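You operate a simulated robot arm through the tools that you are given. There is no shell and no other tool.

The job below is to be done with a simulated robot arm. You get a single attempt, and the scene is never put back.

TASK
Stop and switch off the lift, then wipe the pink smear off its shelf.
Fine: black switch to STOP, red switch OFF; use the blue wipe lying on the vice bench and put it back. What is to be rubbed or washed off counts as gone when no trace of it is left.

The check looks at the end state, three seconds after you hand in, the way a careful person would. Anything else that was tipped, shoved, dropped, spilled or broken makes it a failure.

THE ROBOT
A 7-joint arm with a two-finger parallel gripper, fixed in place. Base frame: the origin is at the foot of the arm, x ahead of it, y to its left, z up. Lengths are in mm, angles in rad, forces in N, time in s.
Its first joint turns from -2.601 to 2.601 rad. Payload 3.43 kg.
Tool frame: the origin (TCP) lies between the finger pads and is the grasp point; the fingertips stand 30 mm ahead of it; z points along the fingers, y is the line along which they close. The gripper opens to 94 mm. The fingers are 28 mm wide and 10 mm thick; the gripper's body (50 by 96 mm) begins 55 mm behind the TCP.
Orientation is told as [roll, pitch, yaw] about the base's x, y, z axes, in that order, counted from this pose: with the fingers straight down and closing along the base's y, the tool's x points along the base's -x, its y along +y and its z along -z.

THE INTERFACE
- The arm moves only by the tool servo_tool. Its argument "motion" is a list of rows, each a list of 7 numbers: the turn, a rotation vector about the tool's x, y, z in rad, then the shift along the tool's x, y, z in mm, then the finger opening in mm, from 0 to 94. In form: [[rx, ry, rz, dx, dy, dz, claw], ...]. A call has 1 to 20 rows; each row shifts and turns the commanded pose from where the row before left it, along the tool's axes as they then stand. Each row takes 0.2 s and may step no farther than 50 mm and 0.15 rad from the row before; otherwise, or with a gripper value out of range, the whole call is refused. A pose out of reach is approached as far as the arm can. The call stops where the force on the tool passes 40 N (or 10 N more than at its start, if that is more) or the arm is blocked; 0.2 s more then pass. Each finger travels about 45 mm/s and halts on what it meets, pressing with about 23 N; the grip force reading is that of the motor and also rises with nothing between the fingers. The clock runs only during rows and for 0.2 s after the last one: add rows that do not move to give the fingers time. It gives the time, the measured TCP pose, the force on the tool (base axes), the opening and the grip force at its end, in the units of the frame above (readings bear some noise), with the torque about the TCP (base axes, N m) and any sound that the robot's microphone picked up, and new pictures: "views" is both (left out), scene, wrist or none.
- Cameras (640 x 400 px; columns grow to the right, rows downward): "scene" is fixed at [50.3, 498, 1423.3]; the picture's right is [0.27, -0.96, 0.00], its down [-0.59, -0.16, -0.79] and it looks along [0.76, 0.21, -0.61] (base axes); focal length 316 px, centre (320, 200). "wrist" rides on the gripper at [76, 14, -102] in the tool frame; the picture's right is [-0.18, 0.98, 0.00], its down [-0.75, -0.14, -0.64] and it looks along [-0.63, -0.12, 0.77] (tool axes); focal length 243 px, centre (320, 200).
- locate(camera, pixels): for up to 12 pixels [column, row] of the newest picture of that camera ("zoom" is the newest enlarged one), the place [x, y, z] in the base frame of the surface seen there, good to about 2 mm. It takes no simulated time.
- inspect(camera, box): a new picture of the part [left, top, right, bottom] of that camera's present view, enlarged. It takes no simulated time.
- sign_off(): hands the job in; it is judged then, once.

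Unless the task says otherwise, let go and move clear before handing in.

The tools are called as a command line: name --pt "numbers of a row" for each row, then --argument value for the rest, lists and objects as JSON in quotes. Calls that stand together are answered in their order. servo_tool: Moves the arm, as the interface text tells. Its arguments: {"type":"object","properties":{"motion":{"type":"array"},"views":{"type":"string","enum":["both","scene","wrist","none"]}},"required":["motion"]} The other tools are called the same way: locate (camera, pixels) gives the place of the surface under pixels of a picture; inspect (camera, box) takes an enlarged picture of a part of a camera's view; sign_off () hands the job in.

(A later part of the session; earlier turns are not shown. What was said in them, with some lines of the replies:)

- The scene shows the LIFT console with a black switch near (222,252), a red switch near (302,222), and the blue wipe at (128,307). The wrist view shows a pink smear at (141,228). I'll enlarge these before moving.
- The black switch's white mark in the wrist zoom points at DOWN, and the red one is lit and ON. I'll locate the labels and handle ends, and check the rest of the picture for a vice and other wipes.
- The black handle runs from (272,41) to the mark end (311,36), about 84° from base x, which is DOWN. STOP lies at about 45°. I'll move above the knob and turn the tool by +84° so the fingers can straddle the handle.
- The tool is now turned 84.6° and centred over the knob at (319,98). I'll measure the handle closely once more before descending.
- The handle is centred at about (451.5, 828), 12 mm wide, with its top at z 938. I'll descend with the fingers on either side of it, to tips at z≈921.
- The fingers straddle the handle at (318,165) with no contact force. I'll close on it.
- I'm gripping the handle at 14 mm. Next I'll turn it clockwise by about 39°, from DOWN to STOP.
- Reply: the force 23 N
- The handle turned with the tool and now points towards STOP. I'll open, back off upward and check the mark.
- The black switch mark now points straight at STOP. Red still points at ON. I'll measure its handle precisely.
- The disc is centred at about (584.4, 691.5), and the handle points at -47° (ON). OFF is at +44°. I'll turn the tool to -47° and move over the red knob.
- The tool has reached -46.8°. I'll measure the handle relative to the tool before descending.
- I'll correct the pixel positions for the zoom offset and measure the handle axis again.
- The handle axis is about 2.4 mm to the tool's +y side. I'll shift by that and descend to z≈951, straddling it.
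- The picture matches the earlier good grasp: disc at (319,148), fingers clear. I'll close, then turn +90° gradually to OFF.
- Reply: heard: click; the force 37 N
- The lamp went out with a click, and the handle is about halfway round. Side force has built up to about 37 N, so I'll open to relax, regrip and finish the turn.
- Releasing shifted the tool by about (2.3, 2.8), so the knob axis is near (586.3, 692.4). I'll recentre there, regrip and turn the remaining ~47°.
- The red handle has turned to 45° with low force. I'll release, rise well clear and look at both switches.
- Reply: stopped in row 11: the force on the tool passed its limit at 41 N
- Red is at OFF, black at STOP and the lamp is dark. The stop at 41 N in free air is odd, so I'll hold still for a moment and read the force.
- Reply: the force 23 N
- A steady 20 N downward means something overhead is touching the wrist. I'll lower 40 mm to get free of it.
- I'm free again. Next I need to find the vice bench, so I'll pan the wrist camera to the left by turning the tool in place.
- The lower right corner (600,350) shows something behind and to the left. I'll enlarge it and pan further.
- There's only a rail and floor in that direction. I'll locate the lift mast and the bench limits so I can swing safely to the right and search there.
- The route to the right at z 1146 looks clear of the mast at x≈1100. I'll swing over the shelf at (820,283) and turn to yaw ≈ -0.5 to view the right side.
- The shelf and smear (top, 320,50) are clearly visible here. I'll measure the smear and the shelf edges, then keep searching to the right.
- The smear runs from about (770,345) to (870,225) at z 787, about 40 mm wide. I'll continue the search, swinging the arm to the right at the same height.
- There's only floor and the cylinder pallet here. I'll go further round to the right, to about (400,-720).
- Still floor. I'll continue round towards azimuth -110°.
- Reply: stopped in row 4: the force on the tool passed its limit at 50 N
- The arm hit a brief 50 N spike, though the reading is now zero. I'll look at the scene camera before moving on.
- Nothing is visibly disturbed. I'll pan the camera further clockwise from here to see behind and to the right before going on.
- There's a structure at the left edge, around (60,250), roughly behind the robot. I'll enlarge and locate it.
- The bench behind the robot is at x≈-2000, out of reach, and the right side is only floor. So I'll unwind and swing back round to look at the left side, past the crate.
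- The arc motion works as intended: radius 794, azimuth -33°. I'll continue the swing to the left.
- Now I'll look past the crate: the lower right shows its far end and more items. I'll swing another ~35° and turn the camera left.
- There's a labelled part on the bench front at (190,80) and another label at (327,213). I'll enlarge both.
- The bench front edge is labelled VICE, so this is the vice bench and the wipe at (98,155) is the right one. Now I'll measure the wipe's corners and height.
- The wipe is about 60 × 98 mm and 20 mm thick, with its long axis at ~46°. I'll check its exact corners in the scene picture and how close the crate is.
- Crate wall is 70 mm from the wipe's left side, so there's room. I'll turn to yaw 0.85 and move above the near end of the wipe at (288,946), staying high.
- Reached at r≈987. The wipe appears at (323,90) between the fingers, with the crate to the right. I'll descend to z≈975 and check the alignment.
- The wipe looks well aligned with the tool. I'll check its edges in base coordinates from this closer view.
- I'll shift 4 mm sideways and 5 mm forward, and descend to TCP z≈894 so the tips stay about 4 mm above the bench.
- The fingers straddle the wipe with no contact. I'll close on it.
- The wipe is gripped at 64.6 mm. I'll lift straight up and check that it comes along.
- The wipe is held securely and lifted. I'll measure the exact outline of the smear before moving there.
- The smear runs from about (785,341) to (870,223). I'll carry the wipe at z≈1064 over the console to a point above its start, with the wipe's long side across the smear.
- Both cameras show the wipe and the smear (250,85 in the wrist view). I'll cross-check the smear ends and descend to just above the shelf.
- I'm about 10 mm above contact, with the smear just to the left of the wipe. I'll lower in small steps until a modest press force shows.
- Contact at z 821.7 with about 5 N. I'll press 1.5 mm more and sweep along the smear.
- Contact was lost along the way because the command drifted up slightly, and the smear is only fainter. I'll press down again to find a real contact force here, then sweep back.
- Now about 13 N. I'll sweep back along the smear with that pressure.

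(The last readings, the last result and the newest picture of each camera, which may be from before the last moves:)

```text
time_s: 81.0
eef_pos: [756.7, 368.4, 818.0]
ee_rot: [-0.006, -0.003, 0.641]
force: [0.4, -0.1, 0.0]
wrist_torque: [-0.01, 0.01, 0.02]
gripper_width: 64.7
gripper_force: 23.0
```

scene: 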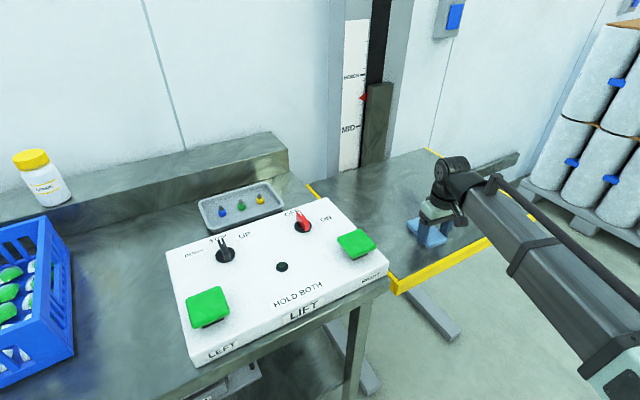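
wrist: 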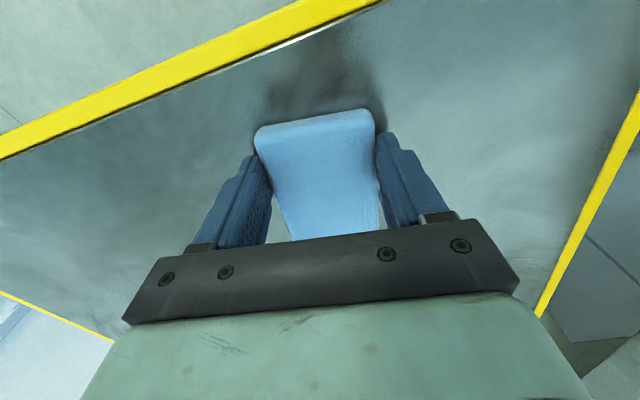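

The smear is no longer visible. The force dropped to 0 at z 818, so the wipe may have slid up a little between the fingers. I'll lift and inspect the shelf closely.

servo_tool --pt "0 0 0 0 0 -20 45" --pt "0 0 0 0 0 -40 45" --pt "0 0 0 0 0 -45 45" --pt "0 0 0 0 0 -45 45" --pt "0 0 0 0 0 0 45"

inspect --camera "scene" --box '[410, 190, 510, 260]'

inspect --camera "wrist" --box '[120, 0, 440, 200]'

locate --camera "scene" --pixels '[[400, 200], [420, 240], [500, 215], [470, 225]]'

```text
time_s: 82.2
eef_pos: [755.7, 367.5, 968.0]
ee_rot: [-0.007, -0.001, 0.639]
force: [0.0, 0.8, -0.3]
wrist_torque: [0.04, 0.01, -0.01]
gripper_width: 64.8
gripper_force: 22.6
```

scene: 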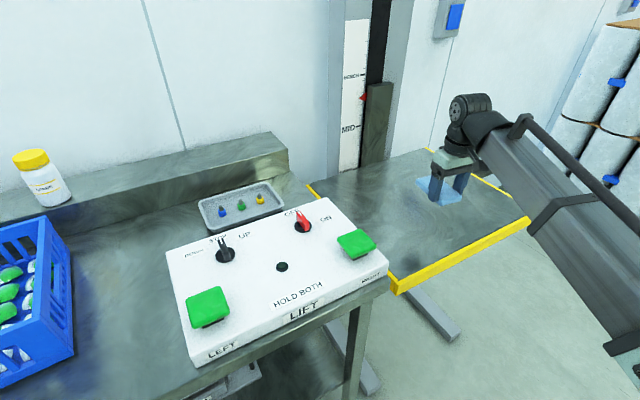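
wrist: 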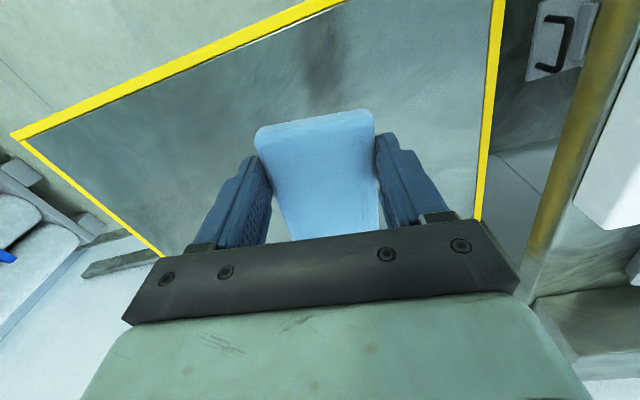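

```text
5.71 times, centred on (460, 225) of scene
```

zoom: 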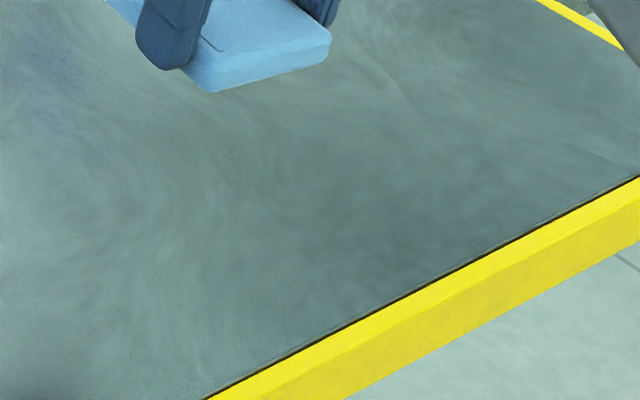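

```text
2.00 times, centred on (280, 100) of wrist
```

zoom: 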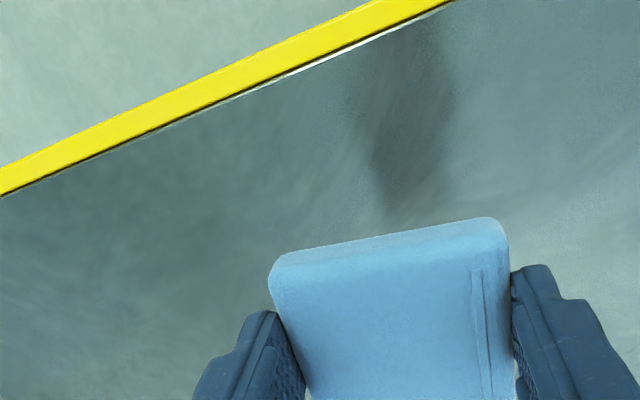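

```text
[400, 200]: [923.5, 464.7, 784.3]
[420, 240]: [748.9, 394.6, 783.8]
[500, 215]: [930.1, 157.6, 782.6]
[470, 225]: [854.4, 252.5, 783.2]
```

No pink is left on the shelf in either view. But the shelf now reads z≈784 instead of 787, so I'll wait a moment and check whether it's drifting.

servo_tool --pt "0 0 0 0 0 0 45" --pt "0 0 0 0 0 0 45" --pt "0 0 0 0 0 0 45" --pt "0 0 0 0 0 0 45" --pt "0 0 0 0 0 0 45" --pt "0 0 0 0 0 0 45"

locate --camera "scene" --pixels '[[400, 200], [420, 240], [500, 215], [470, 225], [340, 185], [380, 220], [130, 330], [60, 225]]'

inspect --camera "scene" --box '[330, 60, 410, 140]'

locate --camera "wrist" --pixels '[[200, 100], [400, 60], [450, 120], [310, 60], [120, 180]]'

```text
time_s: 83.6
eef_pos: [756.1, 368.7, 968.6]
ee_rot: [-0.009, -0.004, 0.641]
force: [0.0, -0.6, 0.1]
wrist_torque: [0.03, -0.01, 0.0]
gripper_width: 64.5
gripper_force: 22.8
```

scene: 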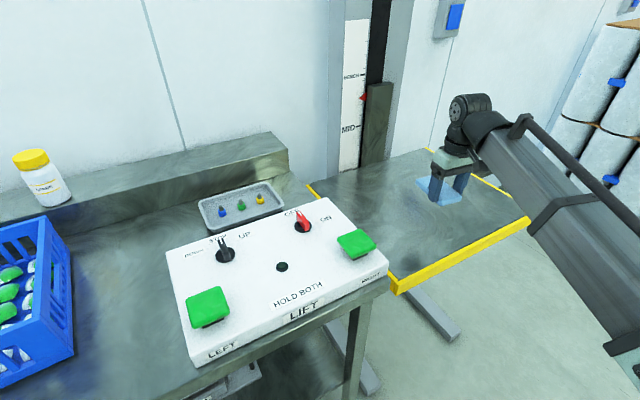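
wrist: 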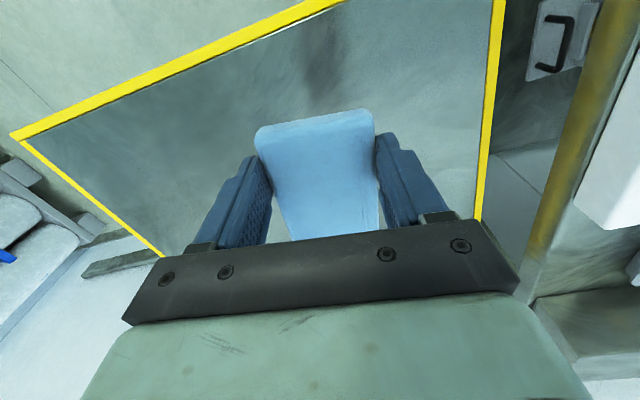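

```text
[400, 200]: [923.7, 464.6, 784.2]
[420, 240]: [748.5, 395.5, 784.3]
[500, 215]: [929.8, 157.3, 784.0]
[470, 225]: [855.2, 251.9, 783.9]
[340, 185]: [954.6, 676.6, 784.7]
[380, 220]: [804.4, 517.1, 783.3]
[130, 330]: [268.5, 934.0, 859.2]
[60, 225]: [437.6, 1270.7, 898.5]
```

```text
5.00 times, centred on (370, 100) of scene
```

zoom: 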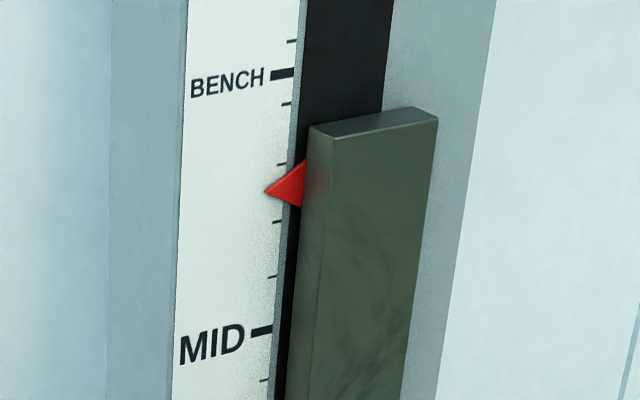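

```text
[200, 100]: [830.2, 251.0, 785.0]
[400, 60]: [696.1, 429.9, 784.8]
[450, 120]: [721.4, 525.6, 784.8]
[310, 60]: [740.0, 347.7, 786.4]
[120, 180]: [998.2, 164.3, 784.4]
```

The shelf is stable at z≈784; it had settled slightly under the wiping pressure. I'll examine the former smear area at maximum zoom for faint traces.

inspect --camera "scene" --box '[425, 212, 465, 242]'

inspect --camera "scene" --box '[455, 208, 495, 238]'

inspect --camera "wrist" --box '[150, 40, 330, 160]'

```text
13.33 times, centred on (445, 227) of scene
```

zoom: 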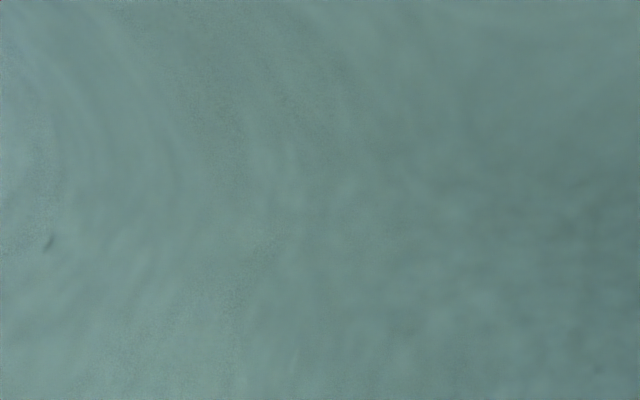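

```text
13.33 times, centred on (475, 223) of scene
```

zoom: 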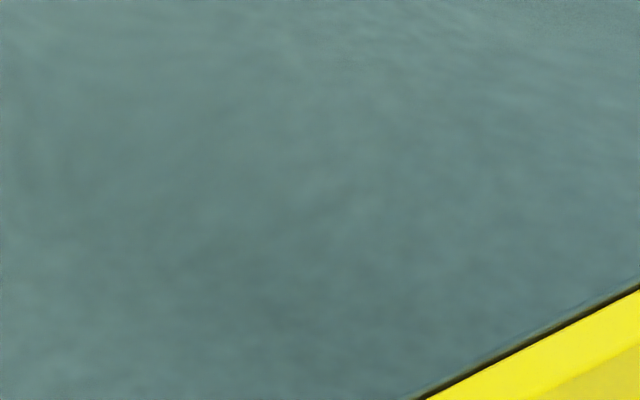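

```text
3.33 times, centred on (240, 100) of wrist
```

zoom: 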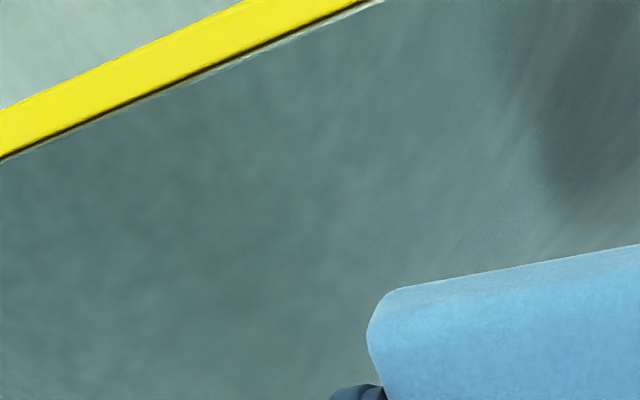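

No pink shows in the scene zooms. In the wrist zoom there may be a very faint tint around (220,95), so I'll look closer there.

inspect --camera "wrist" --box '[190, 70, 250, 110]'

inspect --camera "wrist" --box '[130, 100, 200, 145]'

inspect --camera "wrist" --box '[230, 50, 300, 95]'

```text
10.00 times, centred on (220, 90) of wrist
```

zoom: 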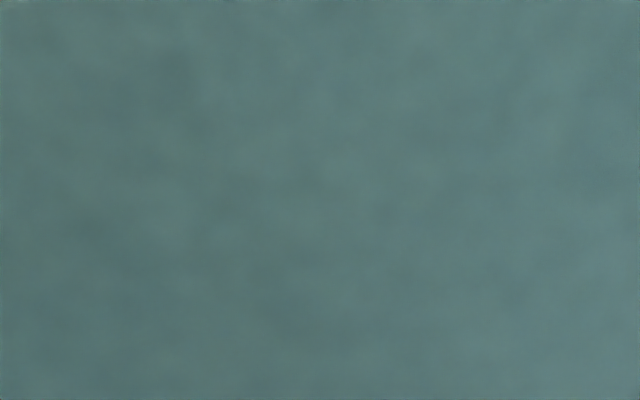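

```text
8.89 times, centred on (165, 122) of wrist
```

zoom: 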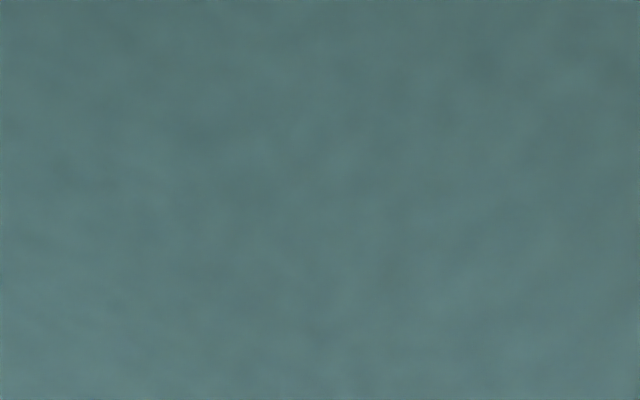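

```text
8.89 times, centred on (265, 72) of wrist
```

zoom: 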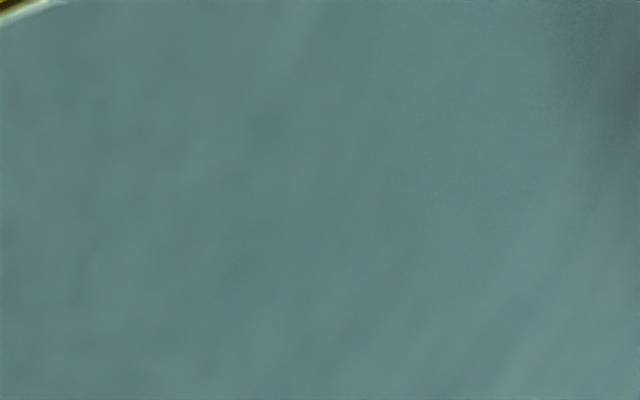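

The shelf looks clean. As insurance against invisible residue I'll make one more very light pass over it, starting just at contact.

servo_tool --pt "0 0 0 0 0 45 45" --pt "0 0 0 0 0 45 45" --pt "0 0 0 0 0 40 45" --pt "0 0 0 0 0 15 45" --pt "0 0 0 0 0 4 45" --pt "0 0 0 0 0 1 45" --pt "0 0 0 0 0 0 45" --views "none"

```text
time_s: 85.2
eef_pos: [757.3, 367.0, 818.8]
ee_rot: [-0.006, -0.002, 0.641]
force: [-0.3, 0.2, -2.2]
wrist_torque: [-0.01, -0.02, -0.01]
gripper_width: 64.6
gripper_force: 23.0
```

servo_tool --pt "0 0 0 0 0 0.7 45" --pt "0 0 0 0 0 0.7 45" --pt "0 0 0 0 0 0.5 45" --pt "0 0 0 0 0 0 45" --views "none"

```text
time_s: 86.2
eef_pos: [756.8, 368.6, 818.5]
ee_rot: [-0.009, -0.003, 0.639]
force: [0.1, -1.4, 11.1]
wrist_torque: [0.13, 0.06, -0.02]
gripper_width: 64.5
gripper_force: 22.4
```

There's 11 N of contact at z 818.5. I'll make a full stroke out and back along the smear line at this pressure.

servo_tool --pt "0 0 0 -0.7 -20 0.08 45" --pt "0 0 0 -0.7 -20 0.08 45" --pt "0 0 0 -0.7 -20 0.08 45" --pt "0 0 0 -0.7 -20 0.08 45" --pt "0 0 0 -0.7 -20 0.08 45" --pt "0 0 0 -0.7 -20 0.08 45" --pt "0 0 0 -0.7 -20 0.08 45" --pt "0 0 0 -0.7 -20 0.08 45" --pt "0 0 0 -0.7 -20 0.08 45" --pt "0 0 0 -0.7 -20 0.08 45" --pt "0 0 0 0.7 20 -0.05 45" --pt "0 0 0 0.7 20 -0.05 45" --pt "0 0 0 0.7 20 -0.05 45" --pt "0 0 0 0.7 20 -0.05 45" --pt "0 0 0 0.7 20 -0.05 45" --pt "0 0 0 0.7 20 -0.05 45" --pt "0 0 0 0.7 20 -0.05 45" --pt "0 0 0 0.7 20 -0.05 45" --pt "0 0 0 0.7 20 -0.05 45" --pt "0 0 0 0.7 20 -0.05 45" --views "none"

servo_tool --pt "0 0 0 0 0 -20 45" --pt "0 0 0 0 0 -45 45" --pt "0 0 0 0 0 -45 45" --pt "0 0 0 0 0 -45 45" --pt "0 0 0 0 0 -45 45" --pt "0 0 0 0 0 -45 45" --pt "0 0 0 0 0 0 45" --pt "0 0 0 0 0 0 45"

locate --camera "scene" --pixels '[[400, 200], [420, 240], [380, 220], [470, 225]]'

inspect --camera "scene" --box '[415, 200, 505, 256]'

inspect --camera "wrist" --box '[150, 20, 370, 150]'

```text
time_s: 90.4
eef_pos: [756.4, 368.7, 815.5]
ee_rot: [-0.006, -0.002, 0.641]
force: [2.0, -3.5, 7.6]
wrist_torque: [0.04, 0.08, 0.04]
gripper_width: 64.6
gripper_force: 23.0
```

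```text
time_s: 92.2
eef_pos: [754.1, 367.5, 1061.0]
ee_rot: [-0.007, -0.002, 0.641]
force: [-0.3, -0.3, 0.2]
wrist_torque: [-0.01, 0.02, 0.02]
gripper_width: 64.6
gripper_force: 23.0
```

scene: 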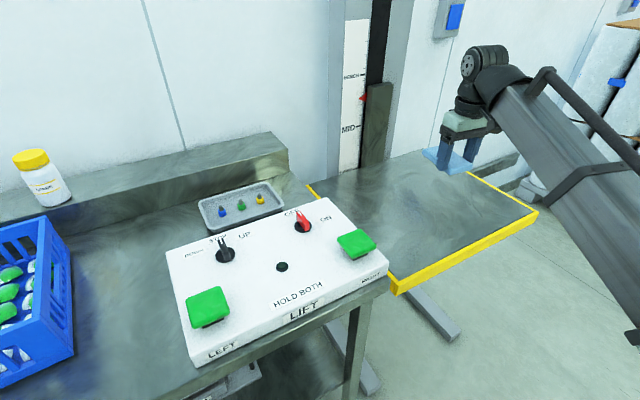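
wrist: 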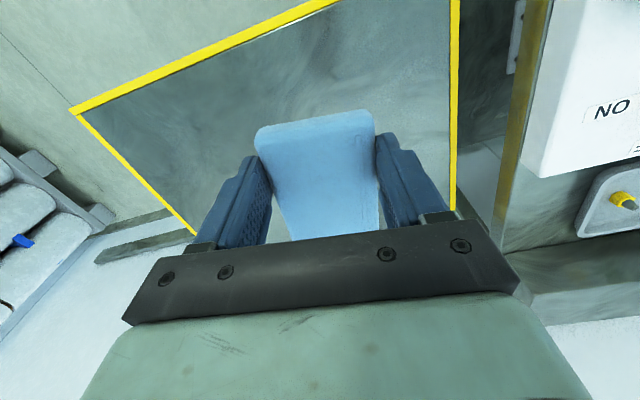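

```text
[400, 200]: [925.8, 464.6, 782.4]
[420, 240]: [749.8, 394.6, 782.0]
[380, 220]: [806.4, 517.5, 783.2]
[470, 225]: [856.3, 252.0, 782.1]
```

```text
7.11 times, centred on (460, 228) of scene
```

zoom: 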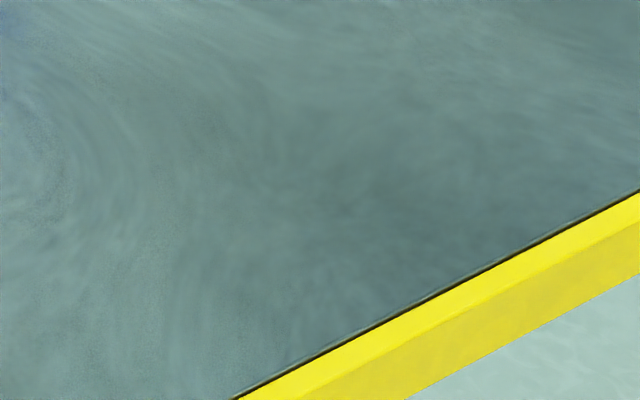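

```text
2.91 times, centred on (260, 85) of wrist
```

zoom: 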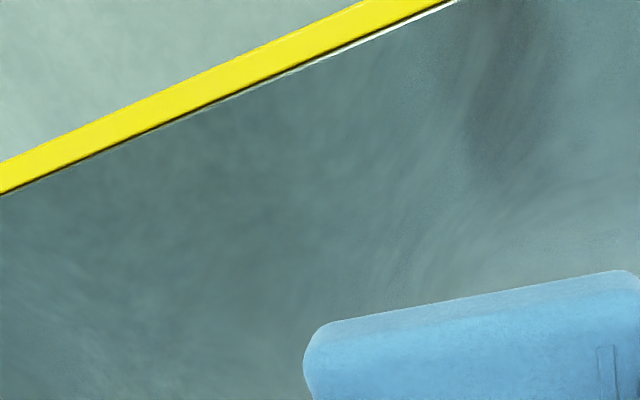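

The shelf is clean and the wipe is still held. I'll carry the wipe back over the console to above its original spot on the vice bench.

servo_tool --pt "0 0 -0.105 0 0 0 45" --pt "0 0 -0.105 0 0 0 45" --pt "0 0 0 -4 23 -5 45" --pt "0 0 0 -8.15 45.9 0 45" --pt "0 0 0 -8.15 45.9 0 45" --pt "0 0 0 -8.15 45.9 0 45" --pt "0 0 0 -8.15 45.9 0 45" --pt "0 0 0 -8.15 45.9 0 45" --pt "0 0 0 -8.15 45.9 0 45" --pt "0 0 0 -8.15 45.9 0 45" --pt "0 0 0 -8.15 45.9 0 45" --pt "0 0 0 -8.15 45.9 0 45" --pt "0 0 0 -8.15 45.9 0 45" --pt "0 0 0 -8.15 45.9 0 45" --pt "0 0 0 -8.15 45.9 0 45" --pt "0 0 0 -8.15 45.9 0 45" --pt "0 0 0 -8.15 45.9 0 45" --pt "0 0 0 -8.15 45.9 0 45" --pt "0 0 0 -4 23 0 45" --pt "0 0 0 0 0 0 45"

```text
time_s: 96.4
eef_pos: [288.3, 950.7, 1062.1]
ee_rot: [-0.006, 0.0, 0.85]
force: [-0.1, -0.4, 0.2]
wrist_torque: [0.0, 0.0, -0.01]
gripper_width: 64.6
gripper_force: 23.1
```

scene: 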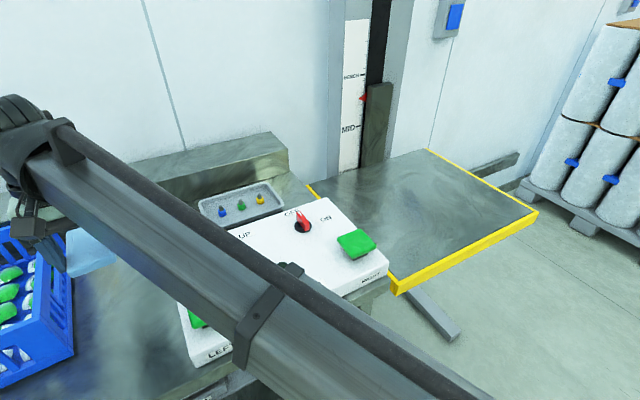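
wrist: 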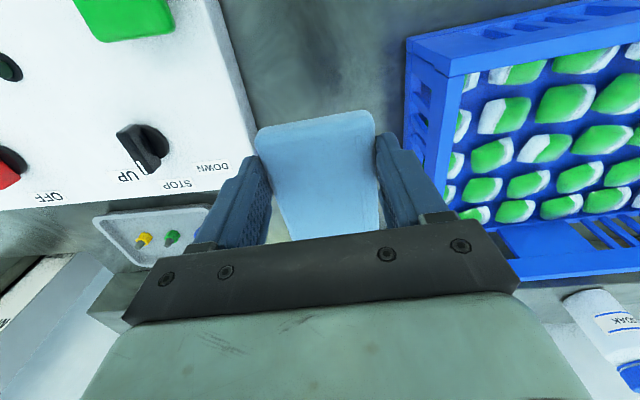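

I'm directly above the original spot, with the same view as when I lifted it. I'll descend in steps until just above the bench.

servo_tool --pt "0 0 0 0 0 40 45" --pt "0 0 0 0 0 40 45" --pt "0 0 0 0 0 40 45" --pt "0 0 0 0 0 30 45" --pt "0 0 0 0 0 14 45" --pt "0 0 0 0 0 0 45" --pt "0 0 0 0 0 2 45" --pt "0 0 0 0 0 1.5 45" --pt "0 0 0 0 0 0 45"

```text
time_s: 98.4
eef_pos: [291.2, 951.3, 893.8]
ee_rot: [-0.007, 0.0, 0.85]
force: [-0.3, 0.6, -0.2]
wrist_torque: [-0.02, 0.01, -0.03]
gripper_width: 64.8
gripper_force: 23.2
```

scene: 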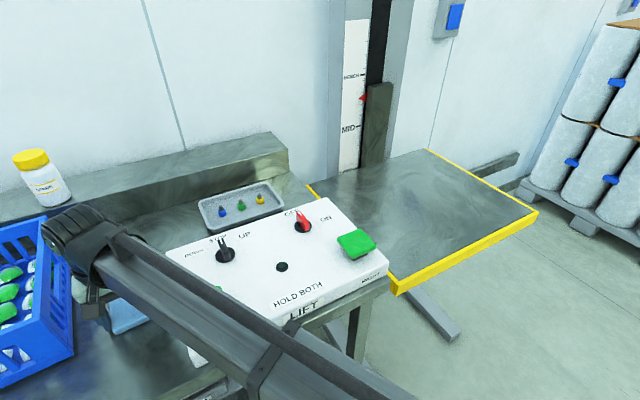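
wrist: 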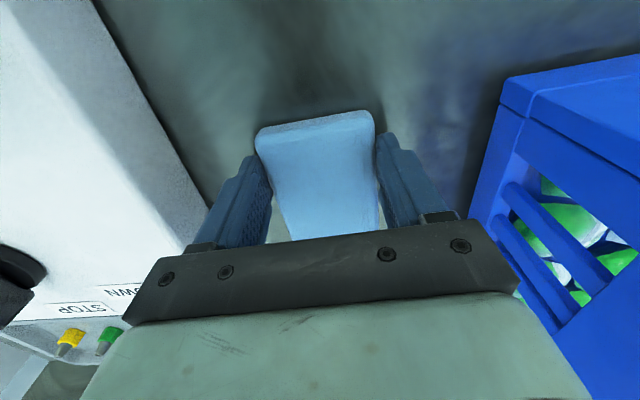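

It's at the original height with almost no force. I'll lower gently another millimetre to feel the bench.

servo_tool --pt "0 0 0 2.5 1 0 45" --pt "0 0 0 0 0 0.5 45" --pt "0 0 0 0 0 0.5 45" --pt "0 0 0 0 0 0 45" --views "none"

```text
time_s: 99.4
eef_pos: [287.9, 949.3, 893.1]
ee_rot: [-0.008, 0.001, 0.851]
force: [-0.5, -0.9, -0.2]
wrist_torque: [0.09, -0.04, 0.04]
gripper_width: 64.6
gripper_force: 23.0
```

servo_tool --pt "0 0 0 0 0 0.5 45" --pt "0 0 0 0 0 0.5 45" --pt "0 0 0 0 0 0 45" --views "none"

```text
time_s: 100.2
eef_pos: [287.7, 949.3, 893.1]
ee_rot: [-0.005, 0.0, 0.849]
force: [-0.1, -0.1, 5.8]
wrist_torque: [0.21, 0.11, 0.05]
gripper_width: 64.9
gripper_force: 22.9
```

The bench now pushes back with 6 N, so the wipe is resting on it. I'll open the fingers gently and rise straight up.

servo_tool --pt "0 0 0 0 0 0 68" --pt "0 0 0 0 0 0 74" --pt "0 0 0 0 0 0 80" --pt "0 0 0 0 0 0 80" --pt "0 0 0 0 0 -10 80" --pt "0 0 0 0 0 -25 80" --pt "0 0 0 0 0 -40 80" --pt "0 0 0 0 0 -40 80" --pt "0 0 0 0 0 -40 80" --pt "0 0 0 0 0 -40 80" --pt "0 0 0 0 0 -30 80" --pt "0 0 0 0 0 0 80"

```text
time_s: 102.8
eef_pos: [286.9, 952.1, 1117.3]
ee_rot: [-0.005, 0.0, 0.85]
force: [-0.5, -0.8, -0.1]
wrist_torque: [0.02, 0.0, -0.05]
gripper_width: 80.1
gripper_force: 0.1
```

scene: 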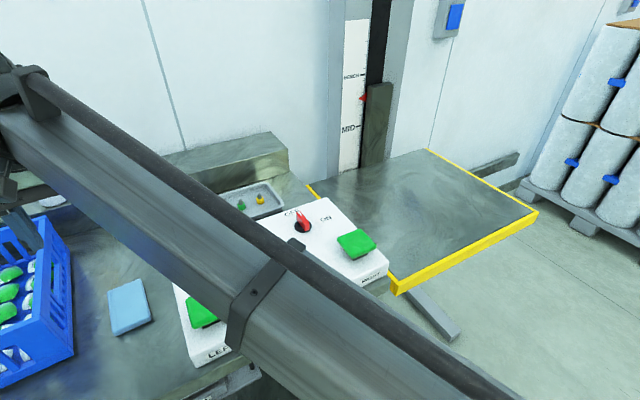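
wrist: 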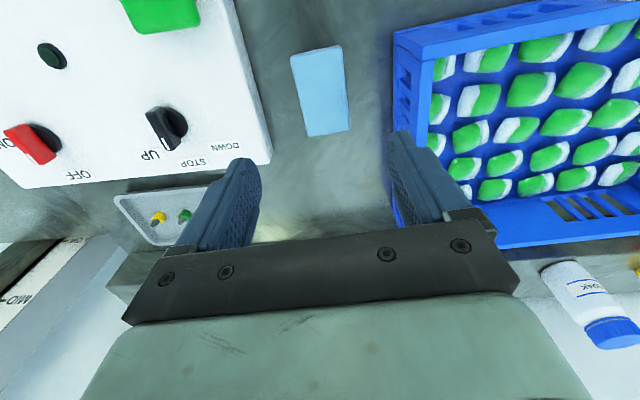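

The wipe lies back on its spot, at (322,90) in the wrist view. I'll move the arm clear and take a final look at everything.

servo_tool --pt "0 0 0 38 14.4 0 80" --pt "0 0 0 38 14.4 0 80" --pt "0 0 0 38 14.4 0 80" --pt "0 0 0 38 14.4 0 80" --pt "0 0 0 38 14.4 0 80" --pt "0 0 0 38 14.4 0 80" --pt "0 0 0 38 14.4 0 80" --pt "0 0 0 38 14.4 0 80" --pt "0 0 0 0 0 0 80"

inspect --camera "scene" --box '[160, 180, 400, 330]'

inspect --camera "scene" --box '[390, 140, 550, 300]'

inspect --camera "scene" --box '[0, 140, 200, 400]'

locate --camera "scene" --pixels '[[108.5, 293.5], [139.5, 281], [151, 318], [115.5, 333], [129, 307], [420, 240], [470, 225], [400, 200]]'

```text
time_s: 104.8
eef_pos: [0.6, 799.0, 1117.2]
ee_rot: [-0.007, 0.0, 0.849]
force: [0.2, 0.8, 0.4]
wrist_torque: [0.01, -0.02, 0.01]
gripper_width: 79.9
gripper_force: 0.0
```

scene: 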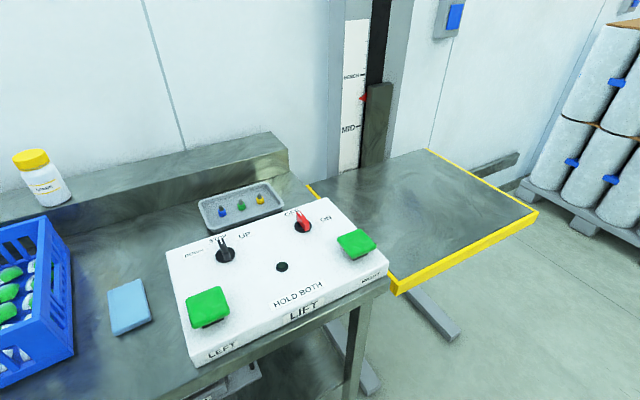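
wrist: 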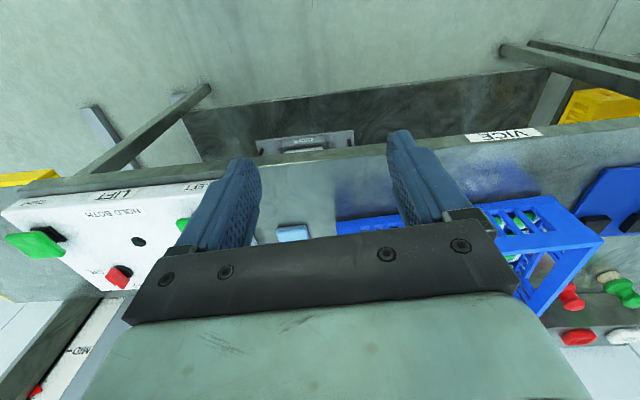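

```text
2.67 times, centred on (280, 255) of scene
```

zoom: 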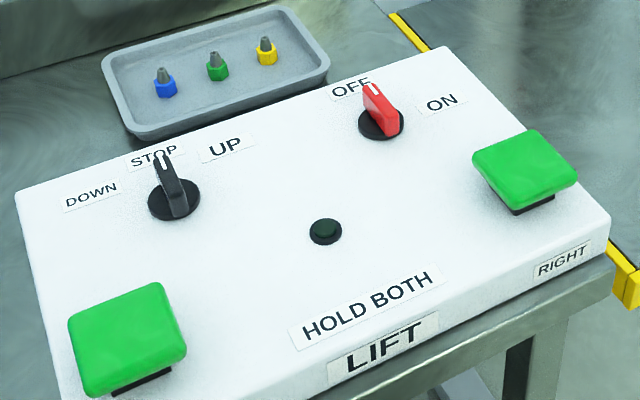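

```text
2.50 times, centred on (470, 220) of scene
```

zoom: 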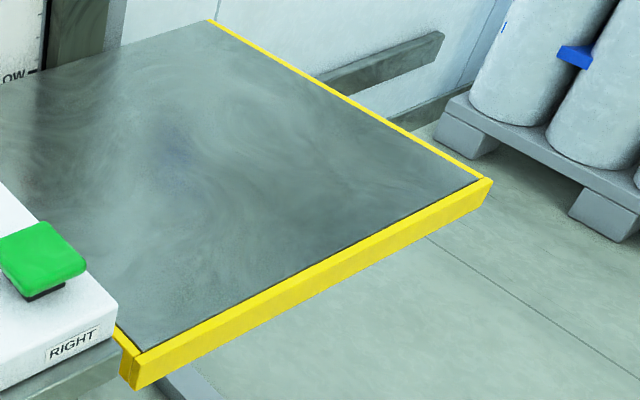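

```text
1.54 times, centred on (100, 270) of scene
```

zoom: 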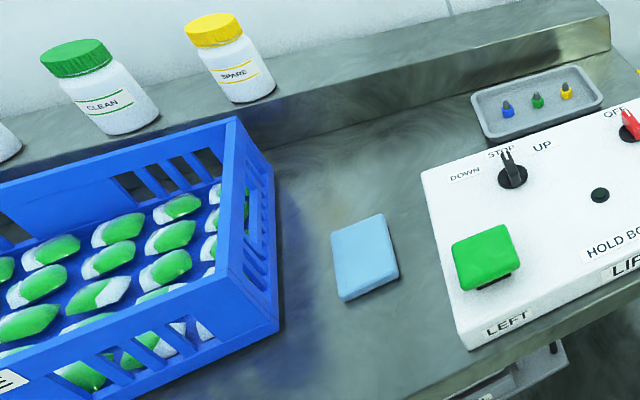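

```text
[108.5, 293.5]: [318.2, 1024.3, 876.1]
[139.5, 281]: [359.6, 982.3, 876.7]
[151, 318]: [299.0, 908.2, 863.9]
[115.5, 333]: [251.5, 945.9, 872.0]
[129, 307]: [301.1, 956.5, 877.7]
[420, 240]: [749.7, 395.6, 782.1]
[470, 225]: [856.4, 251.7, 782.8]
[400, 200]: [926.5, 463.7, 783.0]
```

Black points to STOP, red to OFF and the lamp is dark. The shelf is clean, the wipe is back within about 2 mm of its original place, and the arm is clear, so I'm handing in.

sign_off

```text
The job is handed in.
```

The lift is stopped and switched off, the pink smear is gone from its shelf, and I've handed the job in.

- **Switches:** the black switch points to STOP and the red one to OFF. The console lamp went out when I turned the red switch.
- **Shelf:** close-up views from both cameras show no pink left. The last check was after an extra light pass.
- **Wipe:** the blue wipe is back on the vice bench, within about 2 mm of where it lay. The gripper is empty and the arm is clear of everything.

**What could count against it:**
- **Shelf height:** the shelf sank about 5 mm under the wiping pressure, from about 787 to 782 mm, and then held steady.
- **Contacts:** the arm stopped twice on its force limit. The first time, something overhead pressed on the wrist above the console until I lowered it. The second was a brief 50 N spike out to the right with no visible cause. I saw nothing moved or tipped afterwards.
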